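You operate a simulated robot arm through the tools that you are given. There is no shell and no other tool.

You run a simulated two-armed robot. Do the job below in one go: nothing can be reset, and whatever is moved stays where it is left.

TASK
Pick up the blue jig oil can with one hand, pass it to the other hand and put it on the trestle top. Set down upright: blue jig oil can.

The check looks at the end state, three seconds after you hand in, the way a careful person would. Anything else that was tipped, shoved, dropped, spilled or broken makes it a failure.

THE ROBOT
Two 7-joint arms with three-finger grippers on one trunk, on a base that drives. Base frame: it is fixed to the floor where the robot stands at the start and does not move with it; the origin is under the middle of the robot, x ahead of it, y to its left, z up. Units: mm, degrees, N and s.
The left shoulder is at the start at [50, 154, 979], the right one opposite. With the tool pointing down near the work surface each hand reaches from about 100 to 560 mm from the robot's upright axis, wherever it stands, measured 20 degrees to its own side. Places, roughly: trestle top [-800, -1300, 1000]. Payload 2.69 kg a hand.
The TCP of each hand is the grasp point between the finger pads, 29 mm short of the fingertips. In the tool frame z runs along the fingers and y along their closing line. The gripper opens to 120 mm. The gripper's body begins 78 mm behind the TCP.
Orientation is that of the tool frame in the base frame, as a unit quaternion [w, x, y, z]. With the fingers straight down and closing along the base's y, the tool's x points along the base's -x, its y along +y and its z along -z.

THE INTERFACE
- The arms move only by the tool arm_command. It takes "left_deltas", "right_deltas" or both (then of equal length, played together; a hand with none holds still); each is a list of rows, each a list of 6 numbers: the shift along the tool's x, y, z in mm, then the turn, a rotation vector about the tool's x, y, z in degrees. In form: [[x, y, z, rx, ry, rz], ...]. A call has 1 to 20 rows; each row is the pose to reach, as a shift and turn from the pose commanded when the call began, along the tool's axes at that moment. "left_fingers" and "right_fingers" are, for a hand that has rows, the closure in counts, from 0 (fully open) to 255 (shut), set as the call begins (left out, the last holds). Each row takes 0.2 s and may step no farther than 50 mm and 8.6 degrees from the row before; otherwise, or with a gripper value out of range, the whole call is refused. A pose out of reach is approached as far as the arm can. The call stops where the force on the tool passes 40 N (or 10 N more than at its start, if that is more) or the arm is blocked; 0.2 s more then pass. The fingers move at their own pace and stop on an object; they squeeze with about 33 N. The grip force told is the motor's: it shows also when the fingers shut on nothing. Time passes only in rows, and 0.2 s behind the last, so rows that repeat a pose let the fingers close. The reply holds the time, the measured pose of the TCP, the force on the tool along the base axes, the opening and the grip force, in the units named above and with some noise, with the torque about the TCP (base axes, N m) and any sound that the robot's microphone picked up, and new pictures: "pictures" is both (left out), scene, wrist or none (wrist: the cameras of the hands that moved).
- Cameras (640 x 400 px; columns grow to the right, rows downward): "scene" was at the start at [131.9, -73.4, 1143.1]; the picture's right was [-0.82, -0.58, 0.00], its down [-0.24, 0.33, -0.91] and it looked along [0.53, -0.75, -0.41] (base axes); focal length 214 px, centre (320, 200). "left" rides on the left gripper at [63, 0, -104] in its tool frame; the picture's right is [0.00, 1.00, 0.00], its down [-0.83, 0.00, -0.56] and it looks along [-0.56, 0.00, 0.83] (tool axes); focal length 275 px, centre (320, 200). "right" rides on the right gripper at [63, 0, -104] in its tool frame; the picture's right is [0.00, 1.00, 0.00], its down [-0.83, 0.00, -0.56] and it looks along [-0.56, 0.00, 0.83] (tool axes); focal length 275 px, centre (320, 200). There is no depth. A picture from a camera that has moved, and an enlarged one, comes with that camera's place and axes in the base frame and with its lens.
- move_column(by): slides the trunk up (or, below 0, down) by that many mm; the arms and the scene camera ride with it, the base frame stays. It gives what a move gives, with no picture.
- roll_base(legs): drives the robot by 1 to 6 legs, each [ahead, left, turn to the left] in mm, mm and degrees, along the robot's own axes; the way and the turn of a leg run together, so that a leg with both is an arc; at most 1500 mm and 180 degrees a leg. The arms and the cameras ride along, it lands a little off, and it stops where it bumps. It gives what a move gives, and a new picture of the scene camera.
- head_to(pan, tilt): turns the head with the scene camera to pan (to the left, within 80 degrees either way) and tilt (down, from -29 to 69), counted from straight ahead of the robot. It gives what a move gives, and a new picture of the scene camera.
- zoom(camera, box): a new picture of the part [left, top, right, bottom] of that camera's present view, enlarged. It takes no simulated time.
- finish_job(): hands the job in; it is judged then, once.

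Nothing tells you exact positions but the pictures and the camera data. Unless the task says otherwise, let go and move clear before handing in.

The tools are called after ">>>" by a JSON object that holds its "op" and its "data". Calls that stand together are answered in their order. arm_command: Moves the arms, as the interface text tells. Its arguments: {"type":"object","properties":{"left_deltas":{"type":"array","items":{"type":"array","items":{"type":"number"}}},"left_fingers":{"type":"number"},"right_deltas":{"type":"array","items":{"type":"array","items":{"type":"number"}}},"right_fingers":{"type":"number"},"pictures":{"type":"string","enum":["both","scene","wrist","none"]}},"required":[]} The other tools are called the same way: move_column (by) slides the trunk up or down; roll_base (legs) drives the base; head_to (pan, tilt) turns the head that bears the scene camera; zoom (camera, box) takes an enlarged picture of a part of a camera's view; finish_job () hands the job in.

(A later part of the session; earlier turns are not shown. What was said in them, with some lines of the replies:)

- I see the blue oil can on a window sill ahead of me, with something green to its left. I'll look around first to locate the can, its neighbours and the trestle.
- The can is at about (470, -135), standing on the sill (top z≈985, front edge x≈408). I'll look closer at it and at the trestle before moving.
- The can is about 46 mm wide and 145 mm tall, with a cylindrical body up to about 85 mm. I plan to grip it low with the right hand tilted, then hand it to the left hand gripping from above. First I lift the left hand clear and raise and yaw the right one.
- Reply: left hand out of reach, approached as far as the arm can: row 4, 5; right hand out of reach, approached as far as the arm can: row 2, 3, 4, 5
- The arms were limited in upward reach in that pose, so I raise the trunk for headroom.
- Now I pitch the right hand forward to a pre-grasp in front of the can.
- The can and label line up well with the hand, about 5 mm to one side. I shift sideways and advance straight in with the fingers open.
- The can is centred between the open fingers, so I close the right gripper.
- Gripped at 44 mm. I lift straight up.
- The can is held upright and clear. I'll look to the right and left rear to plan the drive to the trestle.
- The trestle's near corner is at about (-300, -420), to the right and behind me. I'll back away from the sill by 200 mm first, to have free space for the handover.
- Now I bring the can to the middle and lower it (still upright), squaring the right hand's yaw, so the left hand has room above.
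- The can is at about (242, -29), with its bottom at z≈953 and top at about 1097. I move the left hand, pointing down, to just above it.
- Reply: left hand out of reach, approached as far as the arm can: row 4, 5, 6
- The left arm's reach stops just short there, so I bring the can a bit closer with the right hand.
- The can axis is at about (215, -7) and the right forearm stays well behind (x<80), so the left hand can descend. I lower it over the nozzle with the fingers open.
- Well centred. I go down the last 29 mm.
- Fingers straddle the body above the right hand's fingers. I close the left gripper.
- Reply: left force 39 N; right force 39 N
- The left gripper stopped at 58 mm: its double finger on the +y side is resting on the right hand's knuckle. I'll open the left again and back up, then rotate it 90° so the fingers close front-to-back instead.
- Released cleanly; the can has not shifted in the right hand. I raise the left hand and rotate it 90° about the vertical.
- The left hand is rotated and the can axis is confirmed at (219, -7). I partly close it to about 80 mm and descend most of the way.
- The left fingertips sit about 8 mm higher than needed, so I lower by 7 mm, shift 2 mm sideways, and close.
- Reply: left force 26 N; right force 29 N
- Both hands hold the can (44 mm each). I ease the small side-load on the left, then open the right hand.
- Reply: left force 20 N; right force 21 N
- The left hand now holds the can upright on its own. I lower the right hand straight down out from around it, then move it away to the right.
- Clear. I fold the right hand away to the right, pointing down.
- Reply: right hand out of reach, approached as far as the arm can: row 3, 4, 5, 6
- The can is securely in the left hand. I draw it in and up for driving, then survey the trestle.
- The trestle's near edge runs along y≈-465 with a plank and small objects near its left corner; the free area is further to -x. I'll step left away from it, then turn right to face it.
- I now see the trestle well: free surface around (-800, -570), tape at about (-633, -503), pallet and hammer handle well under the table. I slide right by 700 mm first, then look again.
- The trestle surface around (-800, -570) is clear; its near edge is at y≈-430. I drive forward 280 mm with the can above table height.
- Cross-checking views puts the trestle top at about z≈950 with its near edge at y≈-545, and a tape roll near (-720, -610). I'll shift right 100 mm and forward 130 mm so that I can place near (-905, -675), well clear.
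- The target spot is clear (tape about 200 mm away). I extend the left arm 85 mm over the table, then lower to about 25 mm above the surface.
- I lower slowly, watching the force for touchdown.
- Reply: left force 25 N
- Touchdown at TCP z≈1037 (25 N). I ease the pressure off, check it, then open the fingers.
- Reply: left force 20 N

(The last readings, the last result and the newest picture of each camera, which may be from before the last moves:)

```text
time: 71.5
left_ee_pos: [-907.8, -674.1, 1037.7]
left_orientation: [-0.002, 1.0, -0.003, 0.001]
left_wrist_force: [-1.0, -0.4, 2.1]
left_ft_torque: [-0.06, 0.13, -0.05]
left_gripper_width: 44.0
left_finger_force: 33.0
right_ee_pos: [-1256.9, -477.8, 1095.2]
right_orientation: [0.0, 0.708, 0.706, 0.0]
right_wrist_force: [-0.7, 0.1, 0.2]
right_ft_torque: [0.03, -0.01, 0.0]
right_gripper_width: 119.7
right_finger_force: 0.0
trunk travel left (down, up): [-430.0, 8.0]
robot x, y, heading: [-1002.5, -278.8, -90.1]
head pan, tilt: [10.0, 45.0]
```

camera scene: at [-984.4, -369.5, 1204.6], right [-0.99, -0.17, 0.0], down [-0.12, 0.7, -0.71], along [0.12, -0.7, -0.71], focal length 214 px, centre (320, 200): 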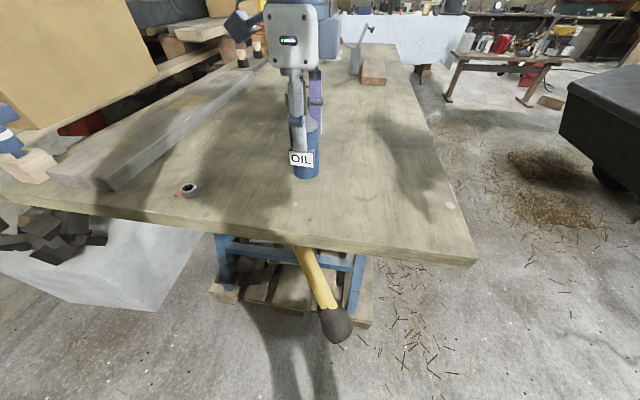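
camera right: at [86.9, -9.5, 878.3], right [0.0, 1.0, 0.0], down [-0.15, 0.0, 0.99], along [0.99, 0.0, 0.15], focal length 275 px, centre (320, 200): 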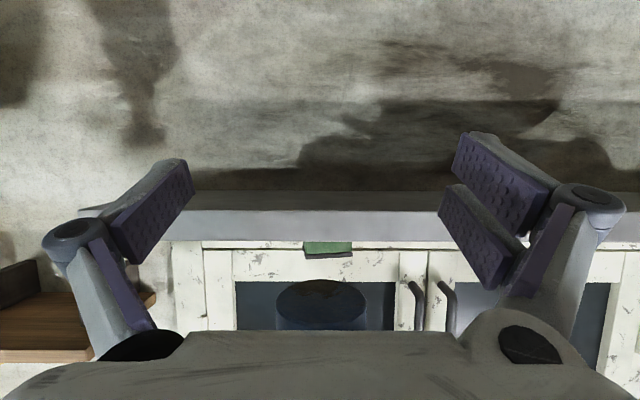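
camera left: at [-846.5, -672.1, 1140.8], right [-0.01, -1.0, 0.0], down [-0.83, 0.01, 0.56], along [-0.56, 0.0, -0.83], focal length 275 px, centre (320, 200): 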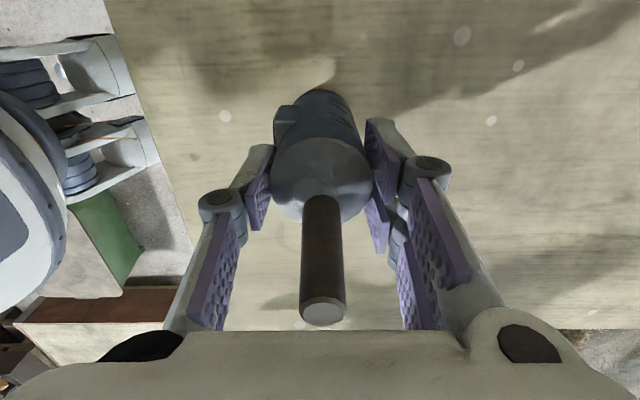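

The can now rests lightly on the table (about 2 N). I open the left fingers.

>>> {"op": "arm_command", "data": {"left_deltas": [[0, 0, 0, 0, 0, 0], [0, 0, 0, 0, 0, 0], [0, 0, 0, 0, 0, 0]], "left_fingers": 70}}

>>> {"op": "zoom", "data": {"camera": "scene", "box": [250, 120, 370, 210]}}

```text
time: 72.3
left_ee_pos: [-910.8, -673.3, 1038.8]
left_orientation: [0.0, 1.0, -0.002, 0.0]
left_wrist_force: [0.0, 0.6, 0.2]
left_ft_torque: [0.0, 0.03, 0.04]
left_gripper_width: 87.0
left_finger_force: 0.0
right_ee_pos: [-1257.1, -477.3, 1095.7]
right_orientation: [0.0, 0.709, 0.705, 0.001]
right_wrist_force: [0.8, 0.1, 0.0]
right_ft_torque: [-0.02, 0.0, -0.02]
right_gripper_width: 119.7
right_finger_force: 0.0
trunk travel left (down, up): [-430.0, 8.0]
robot x, y, heading: [-999.4, -278.1, -90.2]
head pan, tilt: [10.0, 45.0]
camera scene: at [-984.4, -369.5, 1204.6], right [-0.99, -0.17, 0.0], down [-0.12, 0.7, -0.71], along [0.12, -0.7, -0.71], focal length 214 px, centre (320, 200)
camera left: at [-845.9, -672.8, 1142.3], right [-0.01, -1.0, 0.0], down [-0.83, 0.01, 0.56], along [-0.56, 0.01, -0.83], focal length 275 px, centre (320, 200)
```

scene: 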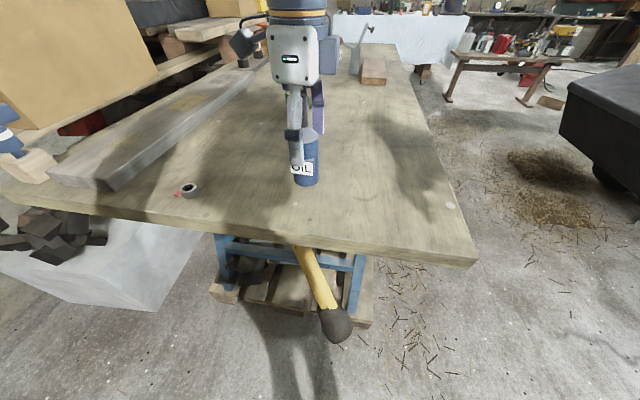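
left: 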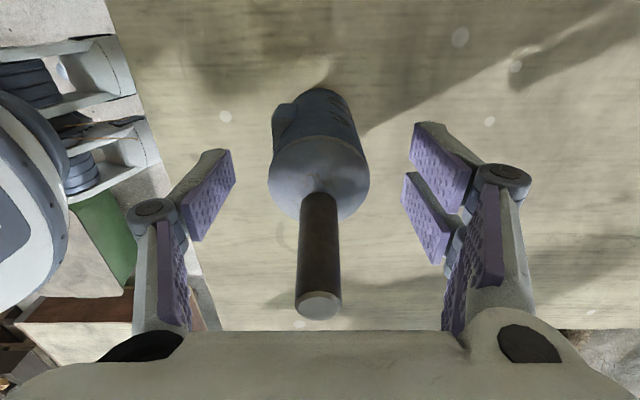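

```text
4.44 times, centred on (310, 165) of scene
camera zoom: at [-984.4, -369.5, 1204.6], right [-0.99, -0.17, 0.0], down [-0.12, 0.7, -0.71], along [0.12, -0.7, -0.71], focal length 953 px, centre (364, 356)
```

zoom: 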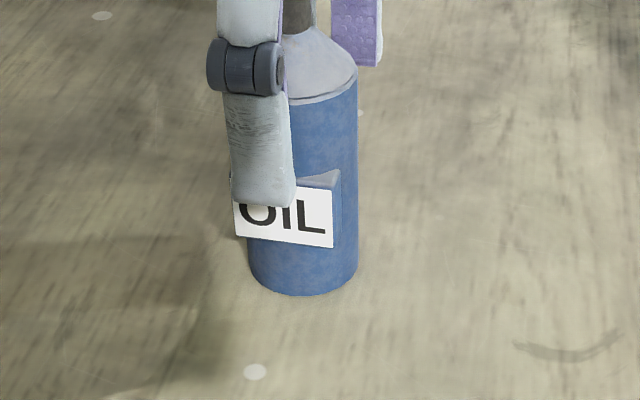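

Released and standing upright. I raise the left hand straight up over the nozzle and draw it back.

>>> {"op": "arm_command", "data": {"left_deltas": [[0, 0, -15, 0, 0, 0], [0, 0, -40, 0, 0, 0], [0, 0, -70, 0, 0, 0], [0, 0, -100, 0, 0, 0], [0, 0, -110, 0, 0, 0], [0, 0, -110, 0, 0, 0]]}}

```text
time: 73.7
left_ee_pos: [-908.1, -675.0, 1147.5]
left_orientation: [0.0, 1.0, -0.002, 0.0]
left_wrist_force: [-0.1, 0.1, 0.5]
left_ft_torque: [0.03, -0.03, -0.04]
left_gripper_width: 86.9
left_finger_force: 0.1
right_ee_pos: [-1256.2, -477.3, 1095.8]
right_orientation: [0.001, 0.709, 0.705, 0.0]
right_wrist_force: [1.1, -0.1, 0.2]
right_ft_torque: [-0.02, 0.0, 0.03]
right_gripper_width: 119.9
right_finger_force: 0.0
trunk travel left (down, up): [-430.0, 8.0]
robot x, y, heading: [-998.4, -280.9, -90.3]
head pan, tilt: [10.0, 45.0]
camera scene: at [-984.4, -369.5, 1204.6], right [-0.99, -0.17, 0.0], down [-0.12, 0.7, -0.71], along [0.12, -0.7, -0.71], focal length 214 px, centre (320, 200)
camera left: at [-845.0, -673.8, 1251.5], right [-0.01, -1.0, 0.0], down [-0.83, 0.01, 0.56], along [-0.56, 0.01, -0.83], focal length 275 px, centre (320, 200)
```

scene: 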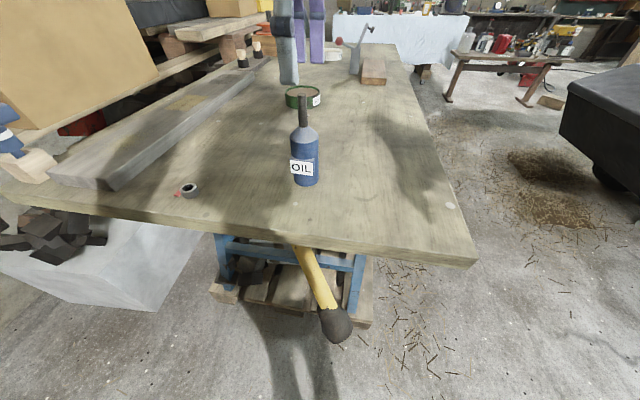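
left: 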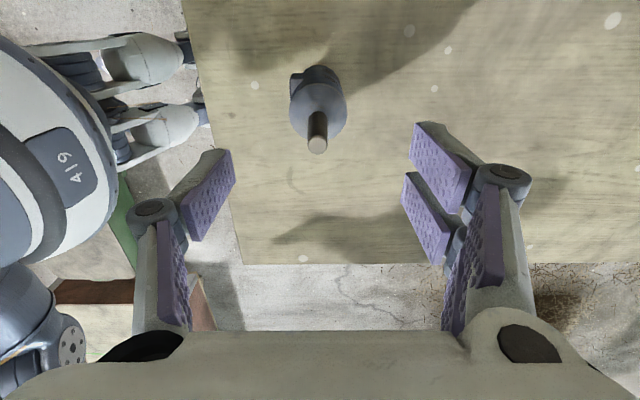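

The can stands upright and free on the trestle. I move the left hand sideways clear of the nozzle and take a last look.

>>> {"op": "arm_command", "data": {"left_deltas": [[30, 0, 0, 0, 0, 0], [60, 0, 0, 0, 0, 0], [90, -20, 0, 0, 0, 0], [110, -60, 0, 0, 0, 0], [110, -100, 0, 0, 0, 0]], "pictures": "scene"}}

>>> {"op": "zoom", "data": {"camera": "scene", "box": [220, 70, 400, 210]}}

```text
time: 74.9
left_ee_pos: [-796.4, -572.9, 1147.7]
left_orientation: [0.002, 1.0, -0.002, 0.0]
left_wrist_force: [-0.8, 0.5, 1.1]
left_ft_torque: [-0.05, -0.02, 0.03]
left_gripper_width: 86.9
left_finger_force: 0.1
right_ee_pos: [-1255.1, -477.3, 1095.9]
right_orientation: [0.001, 0.709, 0.705, -0.001]
right_wrist_force: [0.1, 0.2, -0.4]
right_ft_torque: [0.02, 0.0, 0.04]
right_gripper_width: 119.8
right_finger_force: 0.2
trunk travel left (down, up): [-430.0, 8.0]
robot x, y, heading: [-1001.1, -279.8, -90.3]
head pan, tilt: [10.0, 45.0]
camera scene: at [-984.4, -368.8, 1204.7], right [-0.99, -0.17, 0.0], down [-0.12, 0.7, -0.71], along [0.12, -0.7, -0.71], focal length 214 px, centre (320, 200)
```

scene: 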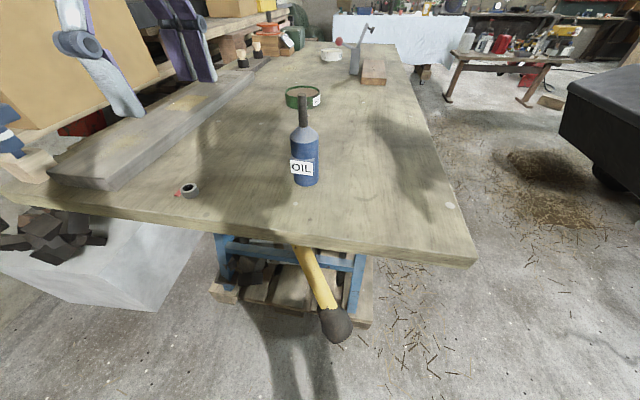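

```text
2.86 times, centred on (310, 140) of scene
camera zoom: at [-984.4, -368.8, 1204.7], right [-0.99, -0.17, 0.0], down [-0.12, 0.7, -0.71], along [0.12, -0.7, -0.71], focal length 613 px, centre (349, 371)
```

zoom: 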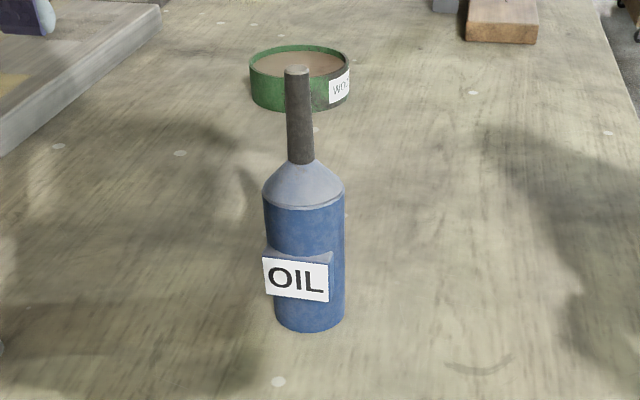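

The oil can stands upright on the trestle top. Both hands are clear of it, and nothing else has been moved. I'm handing in.

>>> {"op": "finish_job", "data": {}}

```text
The job is handed in.
```

The blue oil can is standing upright on the trestle top, about 130 mm in from the near edge. I handed the job in with both hands clear of it.

- **Pick-up:** the right hand took the can off the sill.
- **Handover:** my first try with the left hand jammed against the right hand's knuckle. I opened it, turned it 90° and gripped again. The can did not shift or drop.
- **Placement:** the trestle top turned out lower than listed, about z 950 rather than 1000, so I felt for the surface before letting go.
- **Surroundings:** I saw nothing else tipped or shoved. The tape roll, plank and green ring on the trestle looked undisturbed in the last picture.
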